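You operate a simulated robot arm through the tools that you are given. There is no shell and no other tool.

Carry out the task below with a simulated robot arm. There is one attempt and no reset: what you move stays moved.

JOB
Clamp the thin slat, sand the old paint off it and free the clamp.
Fine: sanding block back on its spot. Set down upright: sanding block. What is to be rubbed or washed off counts as gone when no trace of it is left.

The check looks at the end state, three seconds after you hand in, the way a careful person would. Anything else that was tipped, shoved, dropped, spilled or broken makes it a failure.

ROBOT AND FRAMES
A 6-joint arm with a two-finger gripper, fixed in place. Base frame: the origin is on the floor under the middle of its stand, x ahead of it, y to its left, z up; the work surface is at about z = 750. Readings come in mm, rad, newtons and seconds.
It reaches about 1572 mm from its shoulder. Its first joint turns from -2.897 to 2.897 rad. Payload 2.45 kg.
The TCP is the grasp point between the finger pads, 20 mm short of the fingertips. In the tool frame z runs along the fingers and y along their closing line. The gripper opens to 140 mm; its body begins 168 mm behind the TCP.
Orientation is that of the tool frame in the base frame, as [roll, pitch, yaw] about the fixed x, y, z axes, in that order (R = Rz(yaw) Ry(pitch) Rx(roll)). With the fingers straight down and closing along the base's y, the tool's x points along the base's -x, its y along +y and its z along -z.

CONTROLS
- The arm moves only by the tool send_rows. Its argument "moves" is a list of rows, each an object (a shift or turn left out is 0, a gripper value left out holds the last) with "rotation": the turn, a rotation vector about the base's x, y, z in degrees, a list of three; "offset": the shift along the base's x, y, z in mm, a list of three; "gripper": the opening, from 0 (shut) to 1 (fully open). In form: [{"rotation": [wx, wy, wz], "offset": [dx, dy, dz], "gripper": gripper}, ...]. A call has 1 to 20 rows; each row shifts and turns the commanded pose from where the row before left it. Each row takes 0.2 s and may step no farther than 50 mm and 0.15 rad from the row before; otherwise, or with a gripper value out of range, the whole call is refused. Where a pose cannot be reached the arm comes as near as it can. A force on the tool above 40 N (or 10 N above the force at the start of the call, whichever is more), or a blocked arm, ends the call early, and 0.2 s more pass. The fingers move at their own pace (about 45 mm/s each) and stop on an object; they squeeze with about 34 N. The grip force told is the motor's: it shows also when the fingers shut on nothing. Time passes only in rows, and 0.2 s behind the last, so rows that do not move let the fingers close. The reply holds the time, the measured pose of the TCP, the force on the tool along the base axes, the opening and the grip force, in the units named above and with some noise, with the torque about the TCP (base axes, N m) and any sound that the robot's microphone picked up.
- Cameras (640 x 400 px; columns grow to the right, rows downward): "scene" is fixed at [52.4, 649.8, 1554]; the picture's right is [-0.60, -0.80, 0.00], its down [-0.34, 0.25, -0.91] and it looks along [0.73, -0.54, -0.42] (base axes); focal length 314 px, centre (320, 200). "wrist" rides on the gripper at [78, 11, -209] in the tool frame; the picture's right is [-0.14, 0.99, 0.00], its down [-0.92, -0.13, -0.37] and it looks along [-0.36, -0.05, 0.93] (tool axes); focal length 280 px, centre (320, 200). There is no depth. A picture from a camera that has moved, and an enlarged one, comes with that camera's place and axes in the base frame and with its lens.
- camera(camera): a new picture of that camera. No time passes.
- close_up(camera, box): a new picture of the part [left, top, right, bottom] of that camera's present view, enlarged. No time passes.
- finish_job(): hands the job in; it is judged then, once.

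Places have to be worked out from the pictures, the camera data and where the tool is seen. Open the gripper and draw the arm clear of the work before you hand the job in, unless the task says otherwise.

The tools are called after ">>>" by a JSON object that holds its "op" and its "data". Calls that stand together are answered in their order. send_rows: Moves the arm, as the interface text tells. Its arguments: {"type":"object","properties":{"moves":{"type":"array","items":{"type":"object","properties":{"rotation":{"type":"array","items":{"type":"number"}},"offset":{"type":"array","items":{"type":"number"}},"gripper":{"type":"number"}}}}},"required":["moves"]} The other tools are called the same way: camera (camera) takes a picture; close_up (camera, box) takes an enlarged picture of a part of a camera's view; finish_job () hands the job in.

At the start:

```text
time: 0.0
tool_pos: [759.8, -61.5, 1064.7]
orientation: [3.141, 0.002, -3.14]
wrist_force: [-0.2, -0.2, -0.5]
torque: [-0.06, -0.04, 0.01]
grip_width: 140.2
grip_force: 0.0
```

scene: 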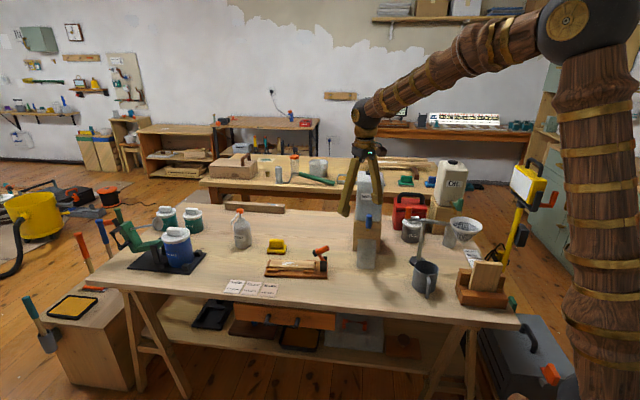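
wrist: 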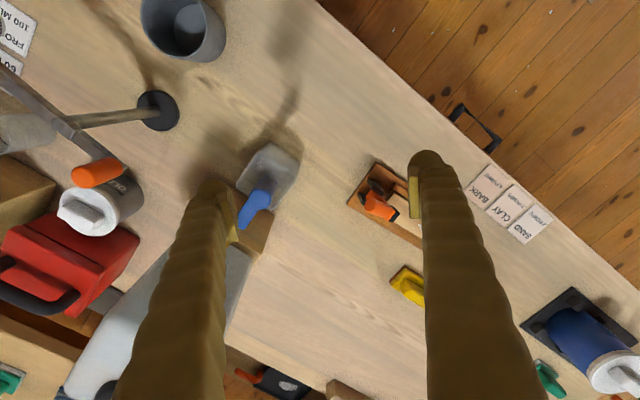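

I'll start by looking closely at the clamp, the slat and the sanding block, before moving anything.

>>> {"op": "close_up", "data": {"camera": "scene", "box": [210, 220, 350, 310]}}

>>> {"op": "close_up", "data": {"camera": "wrist", "box": [330, 140, 570, 310]}}

>>> {"op": "close_up", "data": {"camera": "scene", "box": [340, 160, 540, 310]}}

```text
4.44 times, centred on (280, 265) of scene
camera zoom: at [52.4, 649.8, 1554.0], right [-0.6, -0.8, 0.0], down [-0.34, 0.25, -0.91], along [0.73, -0.54, -0.42], focal length 1398 px, centre (498, -89)
```

zoom: 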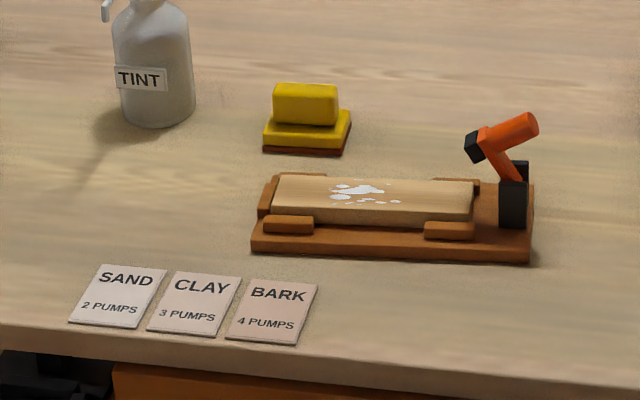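

```text
2.35 times, centred on (450, 225) of wrist
camera zoom: at [682.4, -51.9, 1273.6], right [0.14, 0.99, 0.0], down [0.92, -0.13, 0.37], along [0.36, -0.05, -0.93], focal length 660 px, centre (14, 141)
```

zoom: 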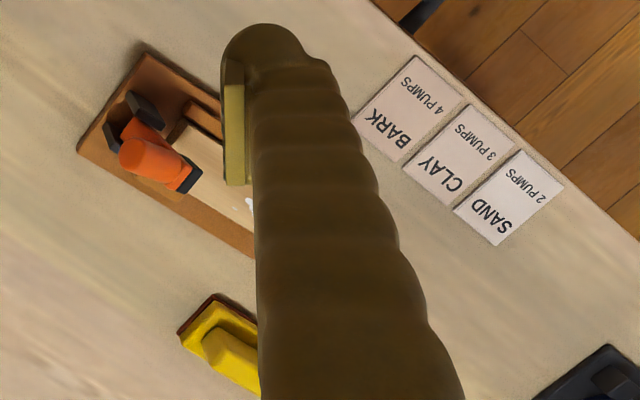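

```text
2.67 times, centred on (440, 235) of scene
camera zoom: at [52.4, 649.8, 1554.0], right [-0.6, -0.8, 0.0], down [-0.34, 0.25, -0.91], along [0.73, -0.54, -0.42], focal length 838 px, centre (0, 107)
```

zoom: 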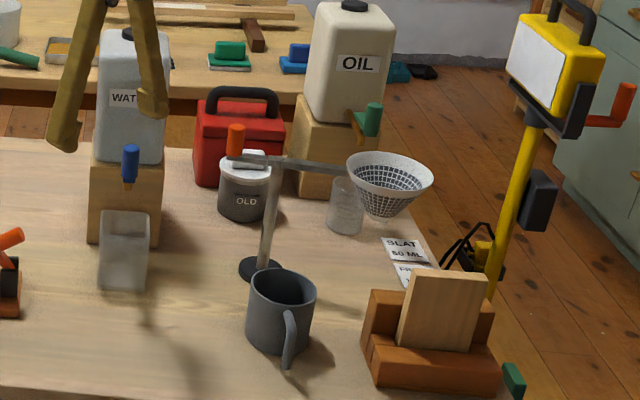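

The slat lies in a jig around (945, 105), with its long axis about 50° from x, and the orange toggle lever at the near end is up. I'll yaw the tool 50° to line up with the jig and move over it for a better view.

>>> {"op": "send_rows", "data": {"moves": [{"rotation": [0, 0, 8.33], "offset": [17, 12, 0]}, {"rotation": [0, 0, 8.33], "offset": [17, 12, 0]}, {"rotation": [0, 0, 8.33], "offset": [17, 12, 0]}, {"rotation": [0, 0, 8.33], "offset": [17, 12, 0]}, {"rotation": [0, 0, 8.33], "offset": [17, 12, 0]}, {"rotation": [0, 0, 8.35], "offset": [17, 12, 0]}, {}, {}]}}

>>> {"op": "camera", "data": {"camera": "wrist"}}

>>> {"op": "camera", "data": {"camera": "scene"}}

```text
time: 1.8
tool_pos: [861.3, 9.3, 1065.5]
orientation: [-3.141, 0.0, -2.266]
wrist_force: [-0.1, -0.1, -1.4]
torque: [-0.01, -0.02, 0.01]
grip_width: 139.9
grip_force: 0.1
```

```text
taken
camera wrist: at [803.7, -44.2, 1273.5], right [-0.67, 0.74, 0.0], down [0.69, 0.62, 0.37], along [0.27, 0.25, -0.93], focal length 280 px, centre (320, 200)
```

wrist: 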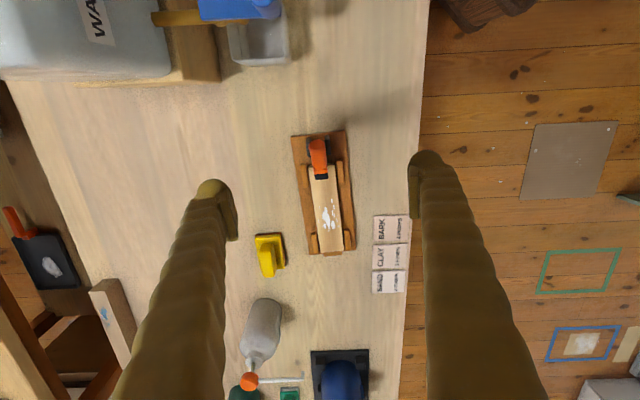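

```text
taken
```

scene: 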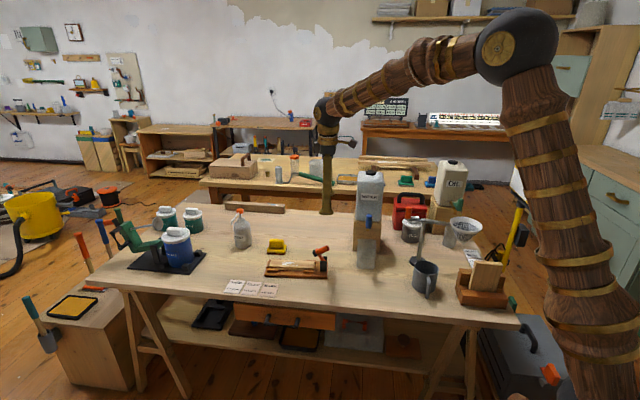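

The jig, slat and sanding block now show clearly between the fingers. I'll enlarge both to measure them.

>>> {"op": "close_up", "data": {"camera": "wrist", "box": [240, 120, 400, 220]}}

>>> {"op": "close_up", "data": {"camera": "wrist", "box": [240, 190, 400, 290]}}

>>> {"op": "close_up", "data": {"camera": "scene", "box": [256, 235, 336, 285]}}

```text
4.00 times, centred on (320, 170) of wrist
camera zoom: at [803.7, -44.2, 1273.5], right [-0.67, 0.74, 0.0], down [0.69, 0.62, 0.37], along [0.27, 0.25, -0.93], focal length 1122 px, centre (320, 320)
```

zoom: 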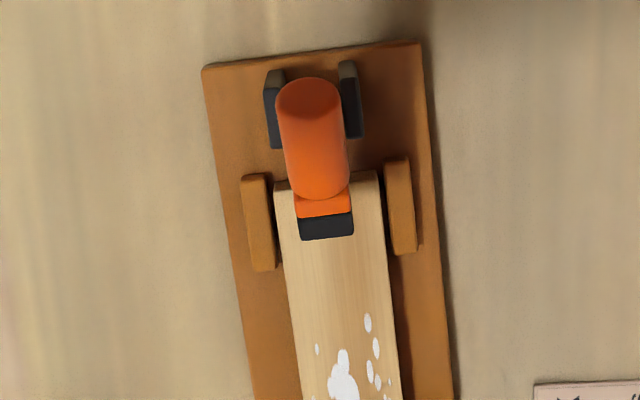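

```text
4.00 times, centred on (320, 240) of wrist
camera zoom: at [803.7, -44.2, 1273.5], right [-0.67, 0.74, 0.0], down [0.69, 0.62, 0.37], along [0.27, 0.25, -0.93], focal length 1122 px, centre (320, 40)
```

zoom: 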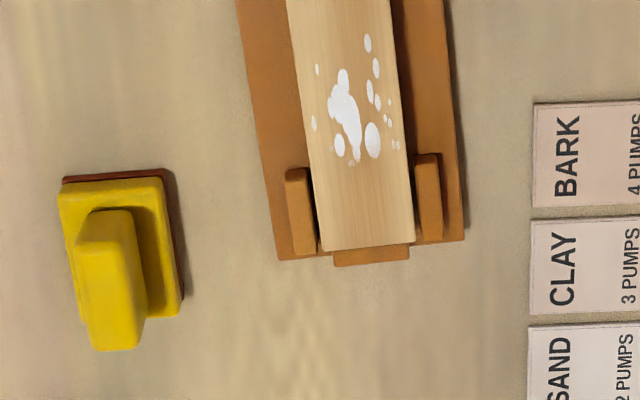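

```text
8.00 times, centred on (296, 260) of scene
camera zoom: at [52.4, 649.8, 1554.0], right [-0.6, -0.8, 0.0], down [-0.34, 0.25, -0.91], along [0.73, -0.54, -0.42], focal length 2515 px, centre (512, -280)
```

zoom: 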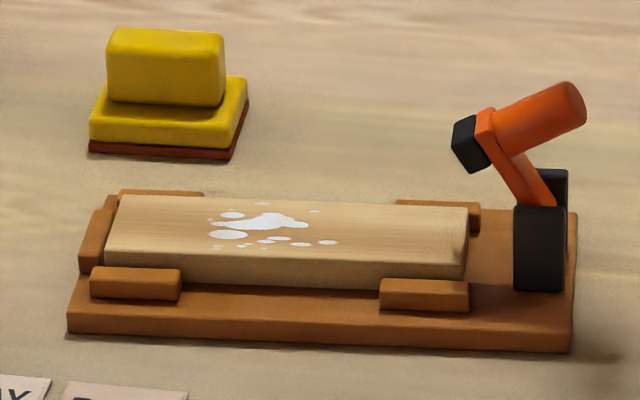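

The jig comes out at about 100×250 mm, centred near (940, 95) at about 49°. The lever handle's end is near (860, 2, 866), with the pivot around z≈805. Next I'll enlarge the fingers to get their width before I push the lever.

>>> {"op": "close_up", "data": {"camera": "scene", "box": [290, 90, 370, 230]}}

>>> {"op": "close_up", "data": {"camera": "wrist", "box": [120, 140, 500, 378]}}

```text
2.86 times, centred on (330, 160) of scene
camera zoom: at [52.4, 649.8, 1554.0], right [-0.6, -0.8, 0.0], down [-0.34, 0.25, -0.91], along [0.73, -0.54, -0.42], focal length 898 px, centre (291, 314)
```

zoom: 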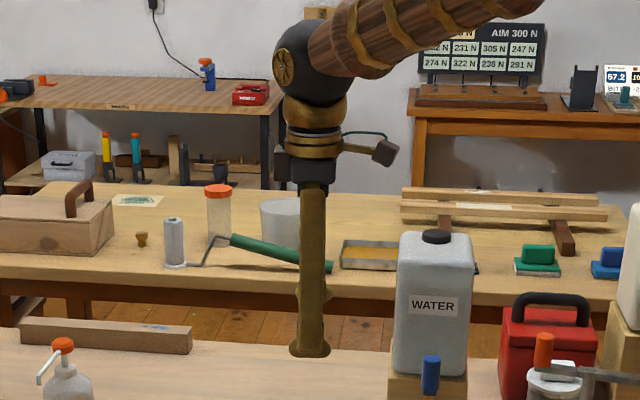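

```text
1.68 times, centred on (310, 259) of wrist
camera zoom: at [803.7, -44.2, 1273.5], right [-0.67, 0.74, 0.0], down [0.69, 0.62, 0.37], along [0.27, 0.25, -0.93], focal length 471 px, centre (337, 101)
```

zoom: 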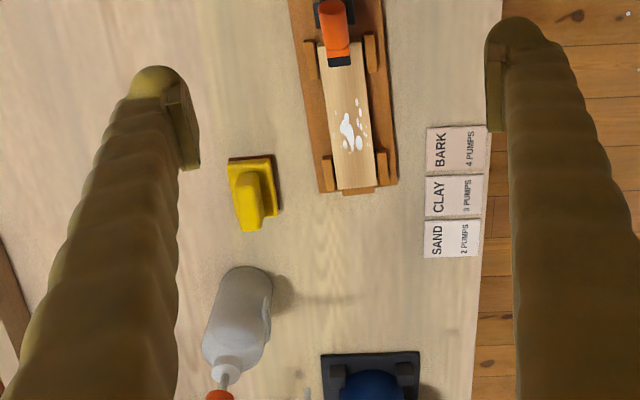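

The fingers look about 30 mm wide along the jig axis. I'll close them, back off to the outer side of the lever, at about 170 mm along the axis from the jig centre, and go down partway to check the alignment.

>>> {"op": "send_rows", "data": {"moves": [{"offset": [-16.2, -21.6, 0], "rotation": [0, 0, -0.9], "gripper": 0}, {"offset": [-16.2, -21.6, 0]}, {"offset": [0, 0, -45]}, {"offset": [0, 0, -45]}, {"offset": [0, 0, -45]}, {}, {}]}}

>>> {"op": "close_up", "data": {"camera": "scene", "box": [250, 170, 410, 290]}}

>>> {"op": "camera", "data": {"camera": "wrist"}}

```text
time: 3.4
tool_pos: [829.4, -29.4, 933.0]
orientation: [3.141, 0.0, -2.285]
wrist_force: [-1.1, 0.6, 0.0]
torque: [-0.03, -0.05, -0.04]
grip_width: 0.0
grip_force: 3.1
```

```text
3.33 times, centred on (330, 230) of scene
camera zoom: at [52.4, 649.8, 1554.0], right [-0.6, -0.8, 0.0], down [-0.34, 0.25, -0.91], along [0.73, -0.54, -0.42], focal length 1048 px, centre (287, 100)
```

zoom: 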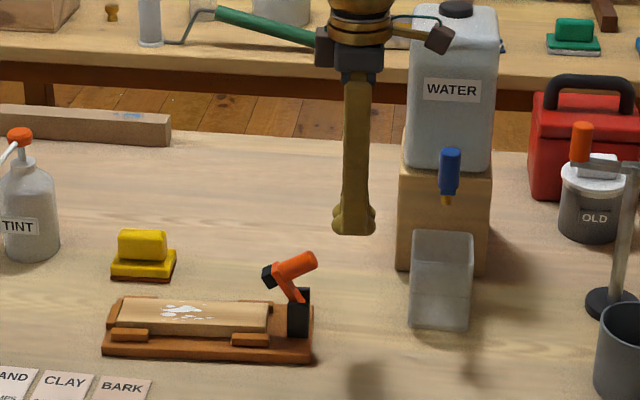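

```text
taken
camera wrist: at [770.1, -82.0, 1140.5], right [-0.66, 0.75, 0.0], down [0.7, 0.61, 0.37], along [0.28, 0.24, -0.93], focal length 280 px, centre (320, 200)
```

wrist: 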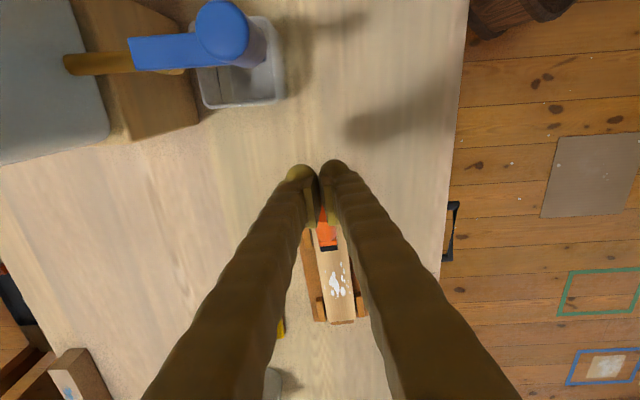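

The fingertips are outside the lever with roughly 17 mm to spare. I'll lower the tips to about z 837, which is above the posts and level with the handle, and look again.

>>> {"op": "send_rows", "data": {"moves": [{"offset": [2, -1.7, -38]}, {"offset": [0, 0, -38]}, {}]}}

>>> {"op": "close_up", "data": {"camera": "scene", "box": [260, 210, 360, 285]}}

>>> {"op": "close_up", "data": {"camera": "wrist", "box": [240, 140, 400, 260]}}

```text
time: 4.2
tool_pos: [829.8, -36.7, 852.0]
orientation: [-3.141, 0.0, -2.284]
wrist_force: [0.5, -0.2, 0.7]
torque: [-0.01, -0.02, 0.01]
grip_width: 0.0
grip_force: 29.4
```

```text
5.33 times, centred on (310, 248) of scene
camera zoom: at [52.4, 649.8, 1554.0], right [-0.6, -0.8, 0.0], down [-0.34, 0.25, -0.91], along [0.73, -0.54, -0.42], focal length 1677 px, centre (373, -53)
```

zoom: 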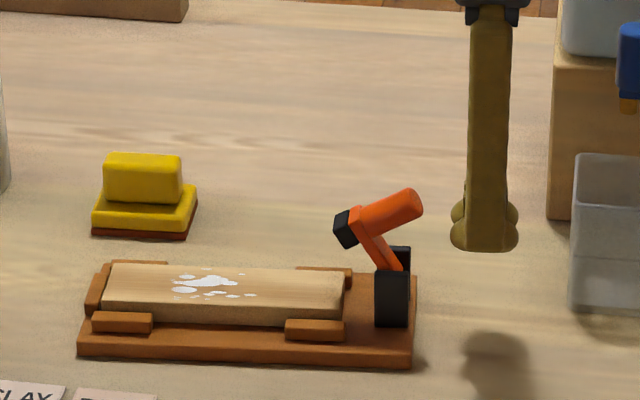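

```text
3.33 times, centred on (320, 200) of wrist
camera zoom: at [771.0, -88.9, 1062.0], right [-0.66, 0.75, 0.0], down [0.7, 0.61, 0.37], along [0.28, 0.24, -0.93], focal length 935 px, centre (320, 200)
```

zoom: 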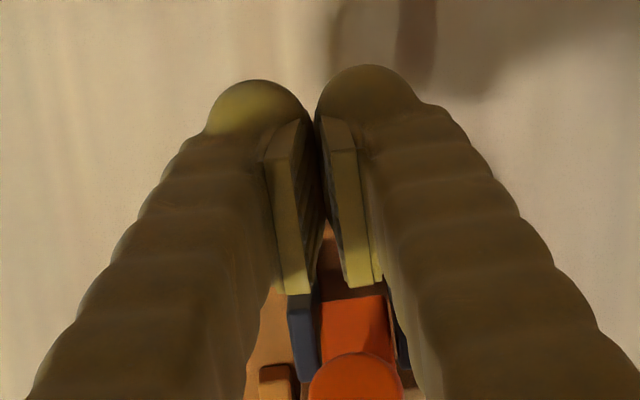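

The fingers are level with the handle, and the tips clear the posts by about 15 mm. I'll push slowly toward the slat along the jig axis and watch the force.

>>> {"op": "send_rows", "data": {"moves": [{"offset": [4.0, 7.0, 0]}, {"offset": [4.0, 6.5, 0]}, {"offset": [5.2, 6.1, 0]}, {}]}}

>>> {"op": "close_up", "data": {"camera": "scene", "box": [260, 210, 360, 285]}}

```text
time: 5.2
tool_pos: [845.0, -15.6, 852.6]
orientation: [-3.141, 0.0, -2.283]
wrist_force: [0.2, 0.1, -0.7]
torque: [0.0, -0.02, 0.03]
grip_width: 0.0
grip_force: 28.7
```

```text
5.33 times, centred on (310, 248) of scene
camera zoom: at [52.4, 649.8, 1554.0], right [-0.6, -0.8, 0.0], down [-0.34, 0.25, -0.91], along [0.73, -0.54, -0.42], focal length 1677 px, centre (373, -53)
```

zoom: 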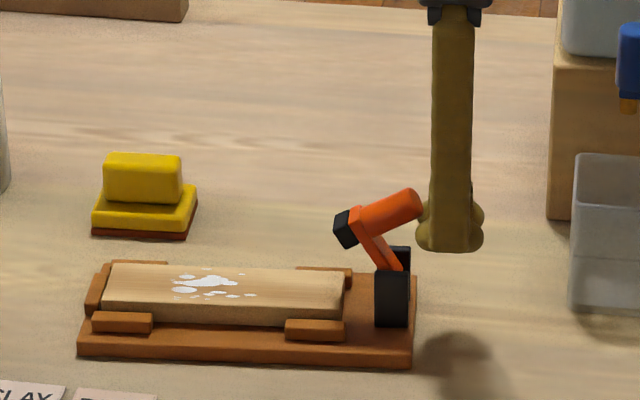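

The fingers are almost touching the handle end and are centred on it (n≈0). I'll keep pushing in small steps.

>>> {"op": "send_rows", "data": {"moves": [{"offset": [5.2, 6.1, 0]}, {"offset": [5.2, 6.1, 0]}, {"offset": [5.2, 6.1, 0]}, {}]}}

>>> {"op": "close_up", "data": {"camera": "scene", "box": [260, 210, 360, 285]}}

```text
time: 6.2
tool_pos: [861.7, 3.4, 856.2]
orientation: [3.141, 0.0, -2.285]
wrist_force: [0.2, -0.1, 0.2]
torque: [0.02, -0.03, -0.01]
grip_width: 0.0
grip_force: 29.5
```

```text
5.33 times, centred on (310, 248) of scene
camera zoom: at [52.4, 649.8, 1554.0], right [-0.6, -0.8, 0.0], down [-0.34, 0.25, -0.91], along [0.73, -0.54, -0.42], focal length 1677 px, centre (373, -53)
```

zoom: 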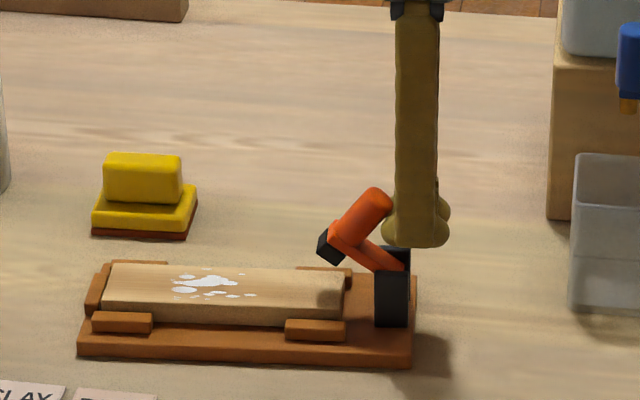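

The lever is turning freely, with almost no force, and the jig hasn't moved. I'll push on, dropping slightly along the arc.

>>> {"op": "send_rows", "data": {"moves": [{"offset": [5.2, 6.1, 0]}, {"offset": [5.2, 6.1, -1]}, {"offset": [5.2, 6.1, -1]}, {}]}}

>>> {"op": "close_up", "data": {"camera": "scene", "box": [260, 210, 360, 285]}}

```text
time: 7.2
tool_pos: [876.3, 20.7, 851.9]
orientation: [3.141, -0.002, -2.286]
wrist_force: [0.4, -0.8, -0.6]
torque: [-0.02, 0.01, -0.03]
grip_width: 0.0
grip_force: 30.3
```

```text
5.33 times, centred on (310, 248) of scene
camera zoom: at [52.4, 649.8, 1554.0], right [-0.6, -0.8, 0.0], down [-0.34, 0.25, -0.91], along [0.73, -0.54, -0.42], focal length 1677 px, centre (373, -53)
```

zoom: 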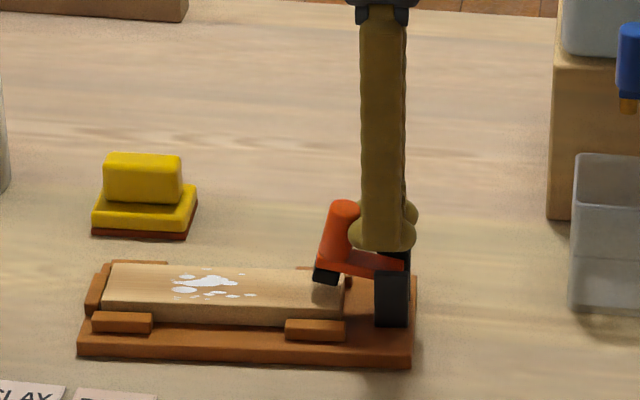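

The arm is nearly level, and the black pad is just above the slat. I'll push a bit more to seat it.

>>> {"op": "send_rows", "data": {"moves": [{"offset": [3.9, 4.5, 0]}, {"offset": [3.9, 4.5, 0]}, {}]}}

>>> {"op": "close_up", "data": {"camera": "scene", "box": [270, 225, 340, 277]}}

```text
time: 8.0
tool_pos: [883.3, 29.7, 852.3]
orientation: [3.14, 0.0, -2.286]
wrist_force: [-8.1, -11.4, 2.1]
torque: [-0.08, 0.11, -0.08]
grip_width: 0.3
grip_force: 29.0
```

```text
7.69 times, centred on (305, 251) of scene
camera zoom: at [52.4, 649.8, 1554.0], right [-0.6, -0.8, 0.0], down [-0.34, 0.25, -0.91], along [0.73, -0.54, -0.42], focal length 2419 px, centre (435, -192)
```

zoom: 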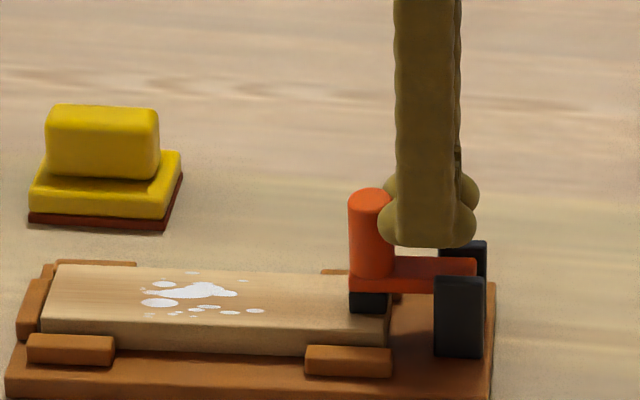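

The lever has hit its stop, at about 14 N, with the handle vertical, the arm level and the pad on the slat. I'll back off and check that it stays down.

>>> {"op": "send_rows", "data": {"moves": [{"offset": [-6.5, -7.6, 0]}, {"offset": [-13, -15.2, 0]}, {"offset": [-13, -15.2, 5]}, {"offset": [-6, -7, 30]}, {"offset": [0, 0, 45]}, {}]}}

>>> {"op": "close_up", "data": {"camera": "scene", "box": [260, 225, 340, 275]}}

>>> {"op": "camera", "data": {"camera": "wrist"}}

```text
time: 9.4
tool_pos: [843.3, -17.9, 930.8]
orientation: [-3.141, 0.0, -2.285]
wrist_force: [0.5, -0.7, 0.5]
torque: [0.0, 0.0, 0.04]
grip_width: 0.0
grip_force: 29.1
```

```text
8.00 times, centred on (300, 250) of scene
camera zoom: at [52.4, 649.8, 1554.0], right [-0.6, -0.8, 0.0], down [-0.34, 0.25, -0.91], along [0.73, -0.54, -0.42], focal length 2515 px, centre (480, -200)
```

zoom: 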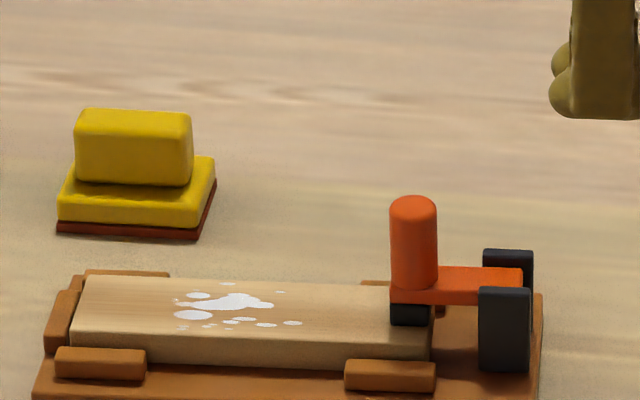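

```text
taken
camera wrist: at [784.7, -70.0, 1141.1], right [-0.66, 0.75, 0.0], down [0.7, 0.61, 0.37], along [0.28, 0.24, -0.93], focal length 280 px, centre (320, 200)
```

wrist: 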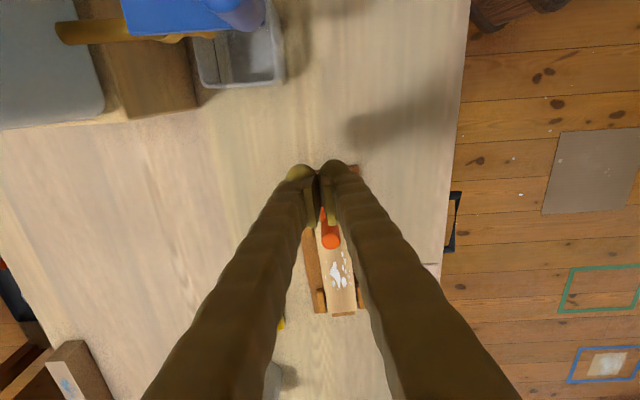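

The clamp holds and the jig is exactly where it was. Next I'll open the gripper and go over the sanding block, near (1011, 93), to locate its handle precisely.

>>> {"op": "send_rows", "data": {"moves": [{"offset": [0, 0, 28], "gripper": 1}, {"offset": [33.3, 21.4, 0]}, {"offset": [33.3, 21.4, 0]}, {"offset": [33.3, 21.4, 0]}, {"offset": [33.3, 21.4, 0]}, {"offset": [33.3, 21.4, 0]}, {}, {}]}}

>>> {"op": "camera", "data": {"camera": "wrist"}}

>>> {"op": "camera", "data": {"camera": "scene"}}

```text
time: 11.2
tool_pos: [1011.2, 90.4, 958.1]
orientation: [-3.141, 0.001, -2.284]
wrist_force: [0.6, -0.3, -0.5]
torque: [-0.02, 0.01, 0.02]
grip_width: 139.7
grip_force: 0.0
```

```text
taken
camera wrist: at [953.5, 38.3, 1167.1], right [-0.66, 0.75, 0.0], down [0.7, 0.61, 0.37], along [0.28, 0.24, -0.93], focal length 280 px, centre (320, 200)
```

wrist: 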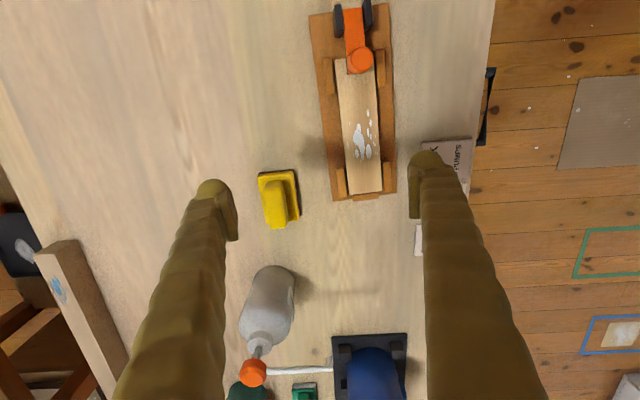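

```text
taken
```

scene: 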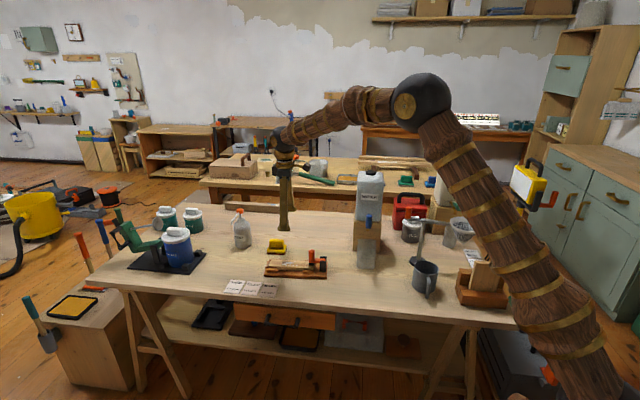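

The block is left of centre in the wrist view, so it's further toward +n than I first estimated. I'll enlarge it for exact measurement.

>>> {"op": "close_up", "data": {"camera": "wrist", "box": [230, 150, 326, 246]}}

>>> {"op": "close_up", "data": {"camera": "scene", "box": [256, 225, 304, 260]}}

```text
4.17 times, centred on (278, 198) of wrist
camera zoom: at [953.5, 38.3, 1167.1], right [-0.66, 0.75, 0.0], down [0.7, 0.61, 0.37], along [0.28, 0.24, -0.93], focal length 1168 px, centre (495, 208)
```

zoom: 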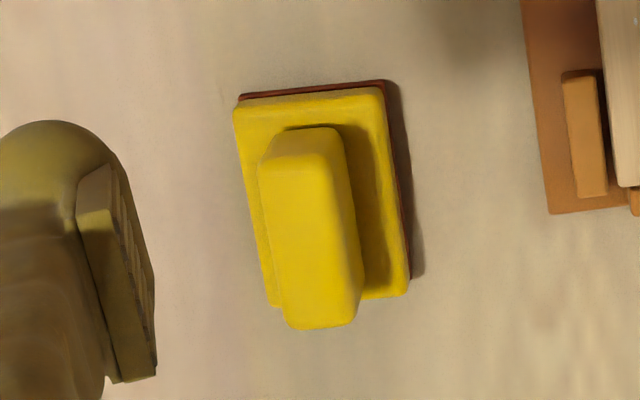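

```text
11.43 times, centred on (280, 242) of scene
camera zoom: at [52.4, 649.8, 1554.0], right [-0.6, -0.8, 0.0], down [-0.34, 0.25, -0.91], along [0.73, -0.54, -0.42], focal length 3594 px, centre (777, -286)
```

zoom: 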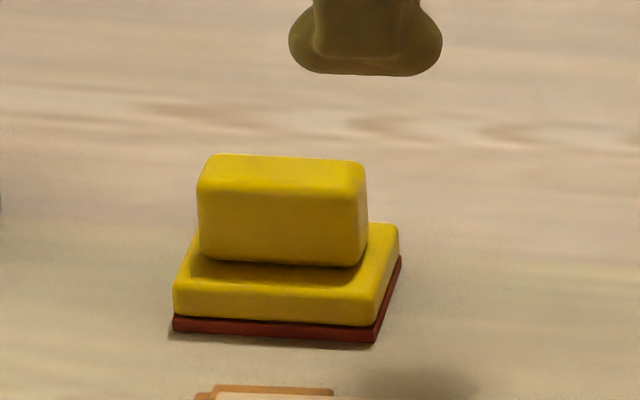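

The block's real centre is about (1111, 92); I slipped by 100 mm in x earlier. It measures about 55×80 mm at roughly 47° yaw, and the handle is centred. I'll move above it at the same height with the jaws narrowed to about 63 mm and check.

>>> {"op": "send_rows", "data": {"moves": [{"offset": [33.2, 0.7, 0], "rotation": [0, 0, -1.0], "gripper": 0.45}, {"offset": [33.2, 0.7, 0], "rotation": [0, 0, -1.0]}, {"offset": [33.1, 0.8, 0]}, {}, {}, {}]}}

>>> {"op": "camera", "data": {"camera": "wrist"}}

>>> {"op": "close_up", "data": {"camera": "wrist", "box": [240, 120, 400, 220]}}

```text
time: 12.6
tool_pos: [1109.9, 94.6, 956.9]
orientation: [-3.141, 0.001, -2.319]
wrist_force: [-0.7, 0.7, 0.1]
torque: [0.0, 0.02, -0.01]
grip_width: 63.1
grip_force: 0.1
```

```text
taken
camera wrist: at [1049.8, 44.7, 1165.6], right [-0.63, 0.78, 0.0], down [0.72, 0.59, 0.37], along [0.29, 0.23, -0.93], focal length 280 px, centre (320, 200)
```

wrist: 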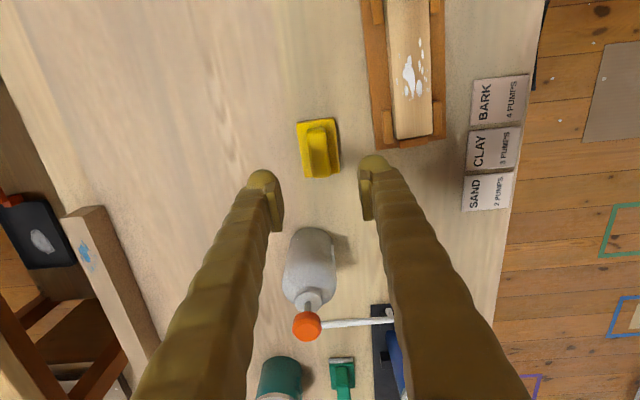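

```text
4.00 times, centred on (320, 170) of wrist
camera zoom: at [1049.8, 44.7, 1165.6], right [-0.63, 0.78, 0.0], down [0.72, 0.59, 0.37], along [0.29, 0.23, -0.93], focal length 1122 px, centre (320, 320)
```

zoom: 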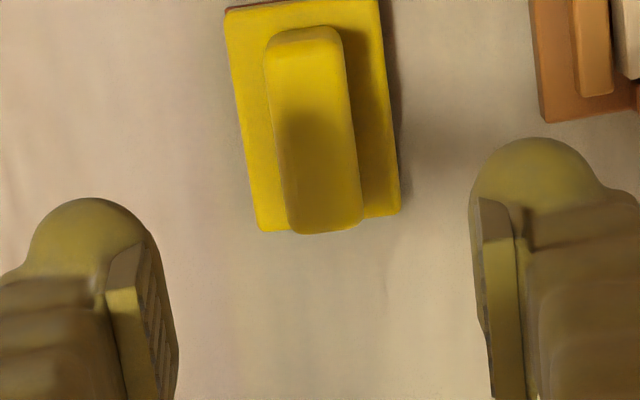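

I now have the block at centre (1110.5, 92.2), yaw about 46.5°, handle about 24 mm wide with its top at z≈805. I'll come down around the handle to TCP z≈798, which keeps the tips just above the base plate.

>>> {"op": "send_rows", "data": {"moves": [{"offset": [-0.5, -2.0, -40], "rotation": [0, 0, -0.5]}, {"offset": [0, 0, -40]}, {"offset": [0, 0, -40]}, {"offset": [0, 0, -20]}, {}]}}

>>> {"op": "camera", "data": {"camera": "wrist"}}

>>> {"op": "close_up", "data": {"camera": "scene", "box": [240, 190, 340, 265]}}

```text
time: 13.8
tool_pos: [1113.9, 89.1, 818.4]
orientation: [-3.141, 0.001, -2.328]
wrist_force: [0.0, 0.1, 0.6]
torque: [0.03, -0.01, -0.01]
grip_width: 62.9
grip_force: 0.2
```

```text
taken
camera wrist: at [1053.3, 40.9, 1027.2], right [-0.63, 0.78, 0.0], down [0.73, 0.58, 0.37], along [0.29, 0.23, -0.93], focal length 280 px, centre (320, 200)
```

wrist: 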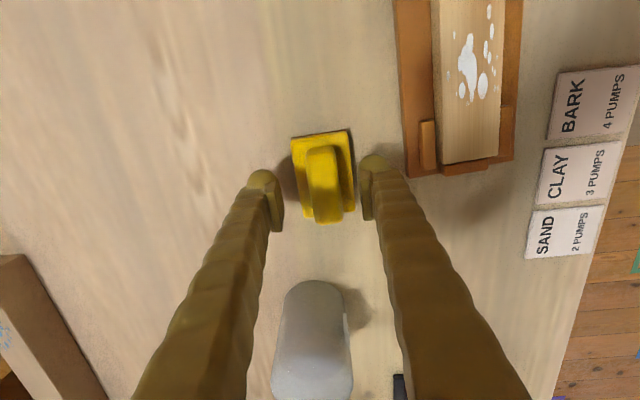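

```text
5.33 times, centred on (290, 228) of scene
camera zoom: at [52.4, 649.8, 1554.0], right [-0.6, -0.8, 0.0], down [-0.34, 0.25, -0.91], along [0.73, -0.54, -0.42], focal length 1677 px, centre (480, 53)
```

zoom: 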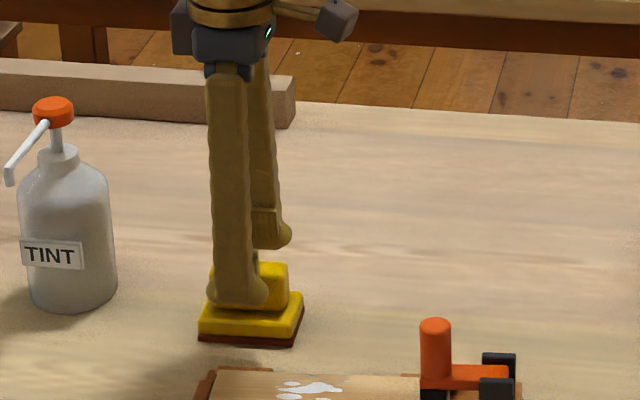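

The fingers straddle the handle, perhaps 3–5 mm off along the axis. I'll wait one row to see where the arm settles before fine-tuning.

>>> {"op": "send_rows", "data": {"moves": [{}, {}]}}

>>> {"op": "close_up", "data": {"camera": "wrist", "box": [240, 120, 400, 240]}}

```text
time: 14.4
tool_pos: [1115.0, 89.9, 818.7]
orientation: [-3.141, 0.001, -2.33]
wrist_force: [-0.2, 0.4, -0.2]
torque: [-0.02, 0.01, -0.01]
grip_width: 63.0
grip_force: 0.2
```

```text
3.33 times, centred on (320, 180) of wrist
camera zoom: at [1053.3, 40.9, 1027.5], right [-0.63, 0.78, 0.0], down [0.73, 0.58, 0.37], along [0.29, 0.23, -0.93], focal length 935 px, centre (320, 267)
```

zoom: 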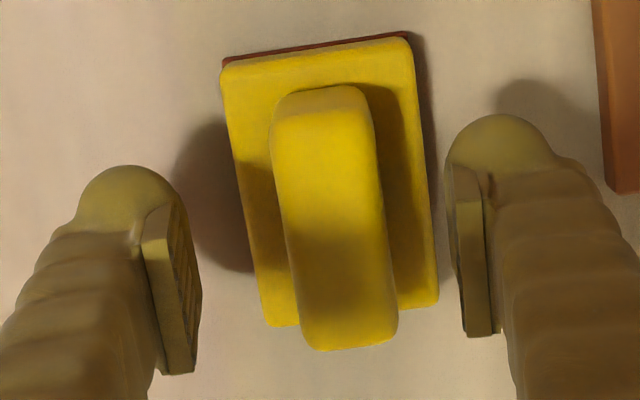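

The arm settled at (1115, 90), and the handle is about 4 mm toward −n and 3 mm toward −u from that. I'll correct this, go down the last 20 mm and close on the handle.

>>> {"op": "send_rows", "data": {"moves": [{"offset": [-5, 0.5, 0]}, {"offset": [0, 0, -10]}, {"offset": [0, 0, -10]}, {}]}}

>>> {"op": "close_up", "data": {"camera": "wrist", "box": [240, 120, 400, 240]}}

>>> {"op": "close_up", "data": {"camera": "scene", "box": [256, 220, 304, 256]}}

```text
time: 15.4
tool_pos: [1105.4, 93.1, 797.5]
orientation: [3.14, 0.0, -2.328]
wrist_force: [0.8, 0.0, 0.5]
torque: [-0.05, -0.04, 0.02]
grip_width: 62.8
grip_force: 0.1
```

```text
3.33 times, centred on (320, 180) of wrist
camera zoom: at [1044.9, 43.0, 1007.6], right [-0.63, 0.78, 0.0], down [0.73, 0.58, 0.37], along [0.29, 0.23, -0.93], focal length 935 px, centre (320, 267)
```

zoom: 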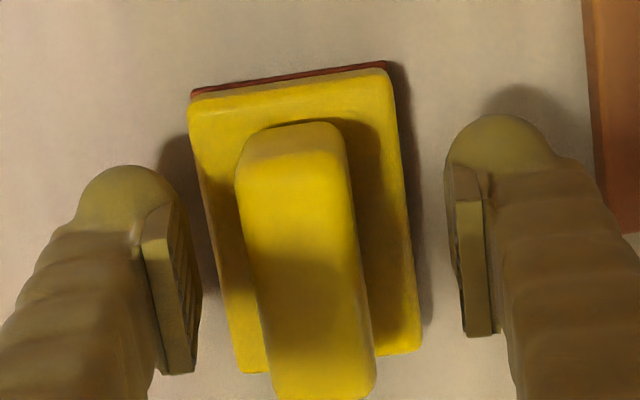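

```text
11.11 times, centred on (280, 238) of scene
camera zoom: at [52.4, 649.8, 1554.0], right [-0.6, -0.8, 0.0], down [-0.34, 0.25, -0.91], along [0.73, -0.54, -0.42], focal length 3494 px, centre (764, -222)
```

zoom: 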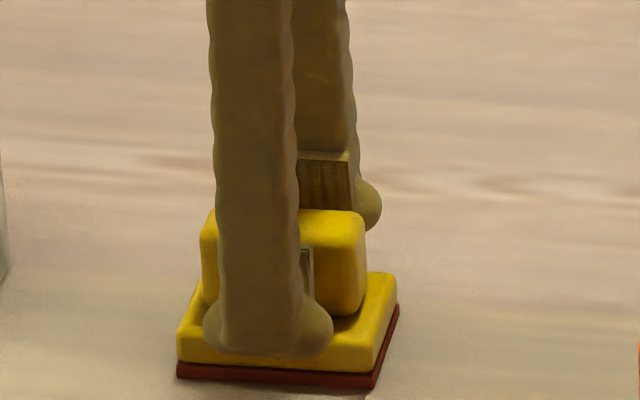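

The arm overshot slightly and the handle is now about 3 mm toward +n. I'll make one small correction and then close gently.

>>> {"op": "send_rows", "data": {"moves": [{"offset": [2.2, -2.1, 0]}, {}]}}

>>> {"op": "close_up", "data": {"camera": "wrist", "box": [240, 120, 400, 240]}}

```text
time: 16.0
tool_pos: [1109.1, 90.2, 798.2]
orientation: [3.14, 0.002, -2.328]
wrist_force: [-0.4, 1.4, -1.3]
torque: [-0.04, 0.02, -0.05]
grip_width: 63.1
grip_force: 0.2
```

```text
3.33 times, centred on (320, 180) of wrist
camera zoom: at [1047.5, 40.4, 1007.6], right [-0.63, 0.78, 0.0], down [0.73, 0.58, 0.37], along [0.29, 0.23, -0.93], focal length 935 px, centre (320, 267)
```

zoom: 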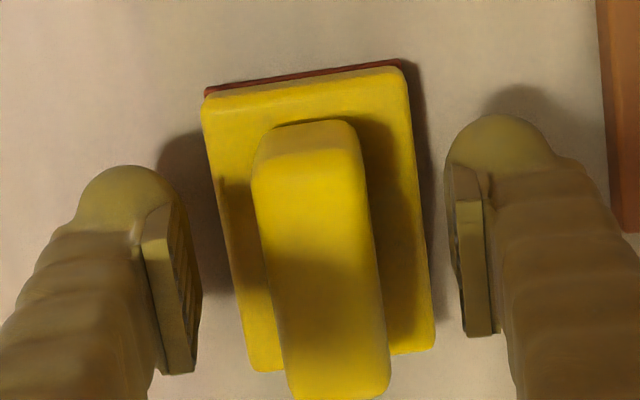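

The handle is centred between the pads, with the TCP at about (1109.1, 89.8, 798), which I'll record as the block's spot. Now I'll close the fingers.

>>> {"op": "send_rows", "data": {"moves": [{"gripper": 0}, {}, {}, {}, {}]}}

>>> {"op": "close_up", "data": {"camera": "wrist", "box": [240, 120, 400, 240]}}

```text
time: 17.2
tool_pos: [1108.7, 90.1, 798.0]
orientation: [3.141, 0.001, -2.327]
wrist_force: [-1.1, 0.2, 0.8]
torque: [0.02, -0.03, 0.02]
grip_width: 24.5
grip_force: 33.8
```

```text
3.33 times, centred on (320, 180) of wrist
camera zoom: at [1047.5, 40.3, 1007.6], right [-0.63, 0.78, 0.0], down [0.73, 0.58, 0.37], along [0.29, 0.23, -0.93], focal length 935 px, centre (320, 267)
```

zoom: 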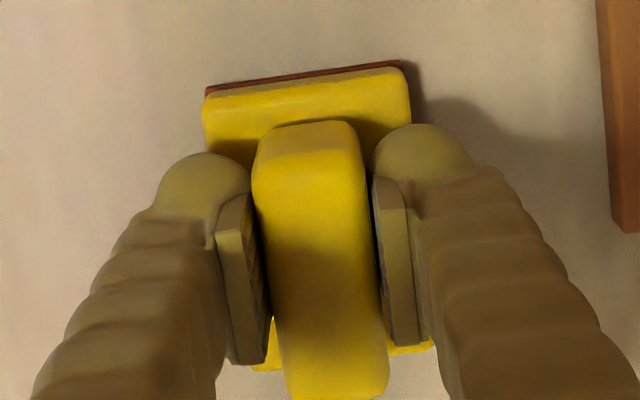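

It's gripped firmly: width 24.5 mm, 34 N, and the block didn't shift. I'll lift it 80 mm, carry it over the painted middle of the slat near (957, 115), and turn 2.5° to match the slat.

>>> {"op": "send_rows", "data": {"moves": [{"offset": [0, 0, 20]}, {"offset": [0, 0, 30]}, {"offset": [0, 0, 30]}, {"offset": [-38, 6.3, 0], "rotation": [0, 0, 1.25]}, {"offset": [-38, 6.3, 0], "rotation": [0, 0, 1.25]}, {"offset": [-38, 6.3, 0]}, {"offset": [-37.7, 6.3, 0]}, {}, {}]}}

>>> {"op": "camera", "data": {"camera": "wrist"}}

>>> {"op": "close_up", "data": {"camera": "scene", "box": [250, 205, 350, 285]}}

```text
time: 19.2
tool_pos: [957.3, 117.1, 880.7]
orientation: [3.141, -0.001, -2.284]
wrist_force: [1.1, -0.2, -2.2]
torque: [-0.02, 0.03, -0.01]
grip_width: 24.8
grip_force: 33.7
```

```text
taken
camera wrist: at [898.8, 64.2, 1090.6], right [-0.66, 0.75, 0.0], down [0.7, 0.61, 0.37], along [0.28, 0.24, -0.93], focal length 280 px, centre (320, 200)
```

wrist: 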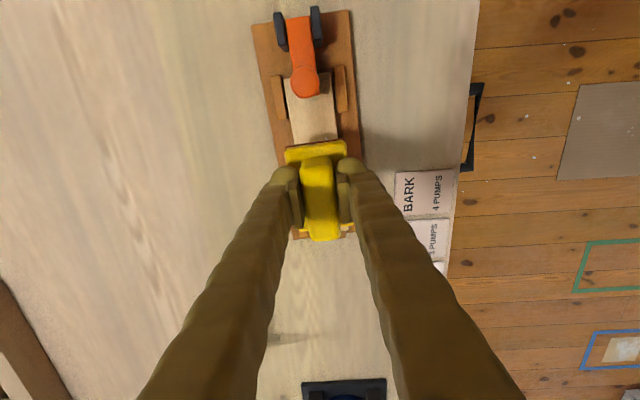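

```text
5.00 times, centred on (300, 245) of scene
camera zoom: at [52.4, 649.8, 1554.0], right [-0.6, -0.8, 0.0], down [-0.34, 0.25, -0.91], along [0.73, -0.54, -0.42], focal length 1572 px, centre (420, -25)
```

zoom: 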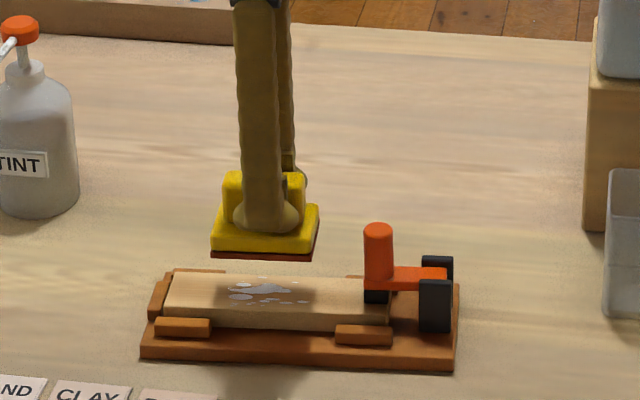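

The block is centred over the paint, at s≈28 and n≈0, and about 50 mm above it. I'll come down in stages until I feel contact.

>>> {"op": "send_rows", "data": {"moves": [{"offset": [0, 0, -20]}, {"offset": [0, 0, -20]}, {"offset": [0, 0, -5]}, {}]}}

>>> {"op": "close_up", "data": {"camera": "scene", "box": [260, 225, 340, 275]}}

```text
time: 20.2
tool_pos: [956.9, 116.0, 835.0]
orientation: [-3.141, -0.001, -2.283]
wrist_force: [0.5, -0.7, -1.1]
torque: [0.02, -0.03, 0.0]
grip_width: 24.9
grip_force: 34.5
```

```text
8.00 times, centred on (300, 250) of scene
camera zoom: at [52.4, 649.8, 1554.0], right [-0.6, -0.8, 0.0], down [-0.34, 0.25, -0.91], along [0.73, -0.54, -0.42], focal length 2515 px, centre (480, -200)
```

zoom: 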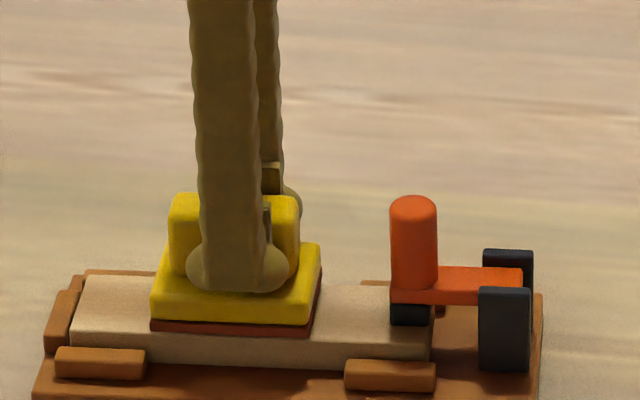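

The block is just above the slat and fully covers the painted area. I'll step down 1.5 mm at a time to find contact.

>>> {"op": "send_rows", "data": {"moves": [{"offset": [0, 0, -1.5]}, {"offset": [0, 0, -1.5]}, {}]}}

```text
time: 21.0
tool_pos: [956.4, 117.2, 831.6]
orientation: [3.141, 0.001, -2.284]
wrist_force: [-0.4, -1.2, 0.5]
torque: [0.02, -0.03, -0.02]
grip_width: 24.7
grip_force: 33.9
```

There's no contact yet at z 831.6, so I'll keep going down in small steps.

>>> {"op": "send_rows", "data": {"moves": [{"offset": [0, 0, -1.5]}, {"offset": [0, 0, -1.5]}, {}]}}

```text
time: 21.8
tool_pos: [956.4, 116.7, 830.0]
orientation: [-3.14, 0.002, -2.284]
wrist_force: [-2.4, 0.8, 31.3]
torque: [0.05, -0.01, -0.01]
grip_width: 24.7
grip_force: 33.8
```

I have contact at about 31 N. I'll ease off to around 15 N before starting to rub.

>>> {"op": "send_rows", "data": {"moves": [{"offset": [0, 0, 0.7]}, {}]}}

```text
time: 22.4
tool_pos: [955.9, 117.0, 829.8]
orientation: [3.141, 0.0, -2.284]
wrist_force: [7.7, 6.1, 23.1]
torque: [0.32, -0.4, -0.01]
grip_width: 24.9
grip_force: 34.1
```

About 23 N is a reasonable sanding pressure. I'll start with a short stroke along the slat and watch the forces.

>>> {"op": "send_rows", "data": {"moves": [{"offset": [3.3, 3.8, 0]}, {"offset": [3.3, 3.8, 0]}, {"offset": [3.3, 3.8, 0]}, {"offset": [3.3, 3.8, 0]}]}}

>>> {"op": "close_up", "data": {"camera": "scene", "box": [260, 225, 340, 275]}}

```text
time: 23.4
tool_pos: [969.3, 131.4, 828.1]
orientation: [3.141, 0.001, -2.285]
wrist_force: [-6.2, -7.3, 25.9]
torque: [-0.25, 0.24, -0.02]
grip_width: 24.7
grip_force: 34.4
```

```text
8.00 times, centred on (300, 250) of scene
camera zoom: at [52.4, 649.8, 1554.0], right [-0.6, -0.8, 0.0], down [-0.34, 0.25, -0.91], along [0.73, -0.54, -0.42], focal length 2515 px, centre (480, -200)
```

zoom: 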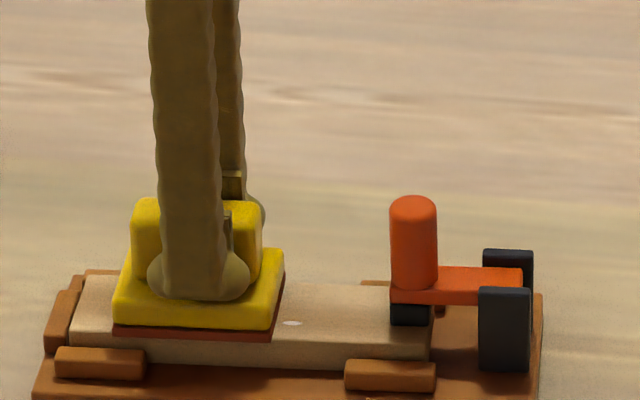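

It's working: most of the paint uncovered by the stroke is gone, with one dot still showing. I'll stroke back toward the lever past that dot and then forward again.

>>> {"op": "send_rows", "data": {"moves": [{"offset": [-3.3, -3.8, 0]}, {"offset": [-3.3, -3.8, 0]}, {"offset": [-3.3, -3.8, 0]}, {"offset": [-3.3, -3.8, 0]}, {"offset": [-3.3, -3.8, 0]}, {"offset": [-3.3, -3.8, 0]}, {"offset": [-3.3, -3.8, 0]}, {"offset": [-3.3, -3.8, 0]}]}}

>>> {"op": "close_up", "data": {"camera": "scene", "box": [260, 225, 340, 275]}}

```text
time: 25.2
tool_pos: [940.9, 100.3, 828.6]
orientation: [3.141, -0.001, -2.285]
wrist_force: [4.5, 4.8, 16.8]
torque: [0.2, -0.16, 0.0]
grip_width: 24.6
grip_force: 33.5
```

```text
8.00 times, centred on (300, 250) of scene
camera zoom: at [52.4, 649.8, 1554.0], right [-0.6, -0.8, 0.0], down [-0.34, 0.25, -0.91], along [0.73, -0.54, -0.42], focal length 2515 px, centre (480, -200)
```

zoom: 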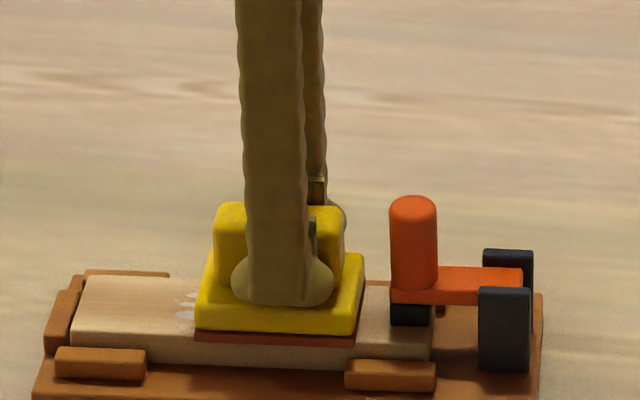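

The faded marks at the left show that paint wears off gradually over several passes. The block is about 15 mm from the clamp pad, so this is the limit on this side. I'll do full strokes of 50 mm out and back.

>>> {"op": "send_rows", "data": {"moves": [{"offset": [3.3, 3.8, 0]}, {"offset": [3.3, 3.8, 0]}, {"offset": [3.3, 3.8, 0]}, {"offset": [3.3, 3.8, 0]}, {"offset": [3.3, 3.8, 0]}, {"offset": [3.3, 3.8, 0]}, {"offset": [3.3, 3.8, 0]}, {"offset": [3.3, 3.8, 0]}, {"offset": [3.3, 3.8, 0]}, {"offset": [3.3, 3.8, 0]}, {"offset": [-3.3, -3.8, 0]}, {"offset": [-3.3, -3.8, 0]}, {"offset": [-3.3, -3.8, 0]}, {"offset": [-3.3, -3.8, 0]}, {"offset": [-3.3, -3.8, 0]}, {"offset": [-3.3, -3.8, 0]}, {"offset": [-3.3, -3.8, 0]}, {"offset": [-3.3, -3.8, 0]}, {"offset": [-3.3, -3.8, 0]}, {"offset": [-3.3, -3.8, 0]}]}}

>>> {"op": "close_up", "data": {"camera": "scene", "box": [260, 225, 340, 275]}}

```text
time: 29.4
tool_pos: [942.3, 101.1, 829.4]
orientation: [3.14, -0.001, -2.288]
wrist_force: [2.0, 2.0, 7.1]
torque: [0.06, -0.07, 0.02]
grip_width: 24.7
grip_force: 33.8
```

```text
8.00 times, centred on (300, 250) of scene
camera zoom: at [52.4, 649.8, 1554.0], right [-0.6, -0.8, 0.0], down [-0.34, 0.25, -0.91], along [0.73, -0.54, -0.42], focal length 2515 px, centre (480, -200)
```

zoom: 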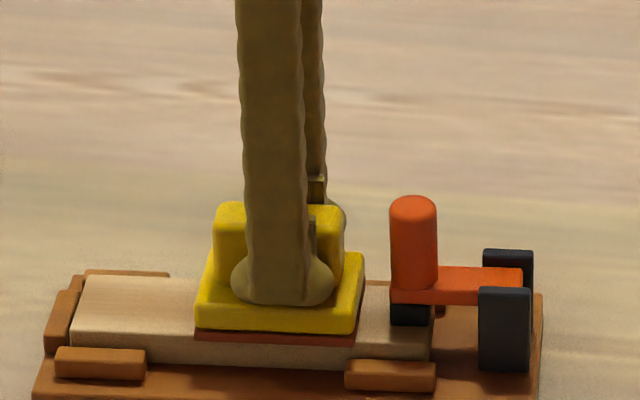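

The far side looks clean, but the contact force has drifted down to 7 N. I'll press 0.5 mm deeper and do more passes, shifted a few mm sideways to catch the slat edges.

>>> {"op": "send_rows", "data": {"moves": [{"offset": [1.5, -1.3, -0.5]}, {"offset": [4.8, 2.5, 0]}, {"offset": [3.3, 3.8, 0]}, {"offset": [3.3, 3.8, 0]}, {"offset": [3.3, 3.8, 0]}, {"offset": [3.3, 3.8, 0]}, {"offset": [3.3, 3.8, 0]}, {"offset": [3.3, 3.8, 0]}, {"offset": [3.3, 3.8, 0]}, {"offset": [3.3, 3.8, 0]}, {"offset": [0.3, 6.4, 0]}, {"offset": [-6.3, -1.2, 0]}, {"offset": [-3.3, -3.8, 0]}, {"offset": [-3.3, -3.8, 0]}, {"offset": [-3.3, -3.8, 0]}, {"offset": [-3.3, -3.8, 0]}, {"offset": [-3.3, -3.8, 0]}, {"offset": [-3.3, -3.8, 0]}, {"offset": [-3.3, -3.8, 0]}, {"offset": [-3.3, -3.8, 0]}]}}

>>> {"op": "close_up", "data": {"camera": "scene", "box": [260, 225, 340, 275]}}

```text
time: 33.6
tool_pos: [944.1, 106.4, 828.1]
orientation: [-3.141, 0.0, -2.285]
wrist_force: [1.2, 1.8, 4.9]
torque: [0.1, -0.08, -0.01]
grip_width: 24.5
grip_force: 34.1
```

```text
8.00 times, centred on (300, 250) of scene
camera zoom: at [52.4, 649.8, 1554.0], right [-0.6, -0.8, 0.0], down [-0.34, 0.25, -0.91], along [0.73, -0.54, -0.42], focal length 2515 px, centre (480, -200)
```

zoom: 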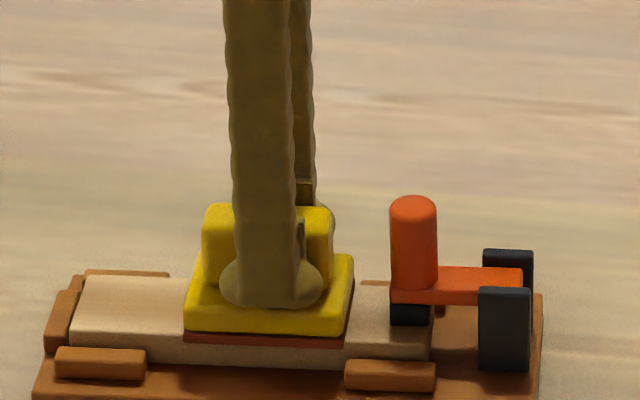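

No paint is visible outside the block, but the force is only 5 N. I'll do one more centred pass with firmer pressure, then lift to inspect.

>>> {"op": "send_rows", "data": {"moves": [{"offset": [3.0, -2.6, -0.8]}, {"offset": [3.3, 3.8, 0]}, {"offset": [3.3, 3.8, 0]}, {"offset": [3.3, 3.8, 0]}, {"offset": [3.3, 3.8, 0]}, {"offset": [3.3, 3.8, 0]}, {"offset": [3.3, 3.8, 0]}, {"offset": [3.3, 3.8, 0]}, {"offset": [3.3, 3.8, 0]}, {"offset": [-3.3, -3.8, 0]}, {"offset": [-3.3, -3.8, 0]}, {"offset": [-3.3, -3.8, 0]}, {"offset": [-3.3, -3.8, 0]}, {"offset": [-3.3, -3.8, 0]}, {"offset": [-3.3, -3.8, 0]}, {"offset": [-3.3, -3.8, 0]}, {"offset": [-3.3, -3.8, 0]}]}}

```text
time: 37.2
tool_pos: [946.9, 104.2, 828.6]
orientation: [-3.142, -0.001, -2.286]
wrist_force: [0.3, 0.5, -1.7]
torque: [-0.03, 0.0, -0.04]
grip_width: 24.5
grip_force: 33.8
```

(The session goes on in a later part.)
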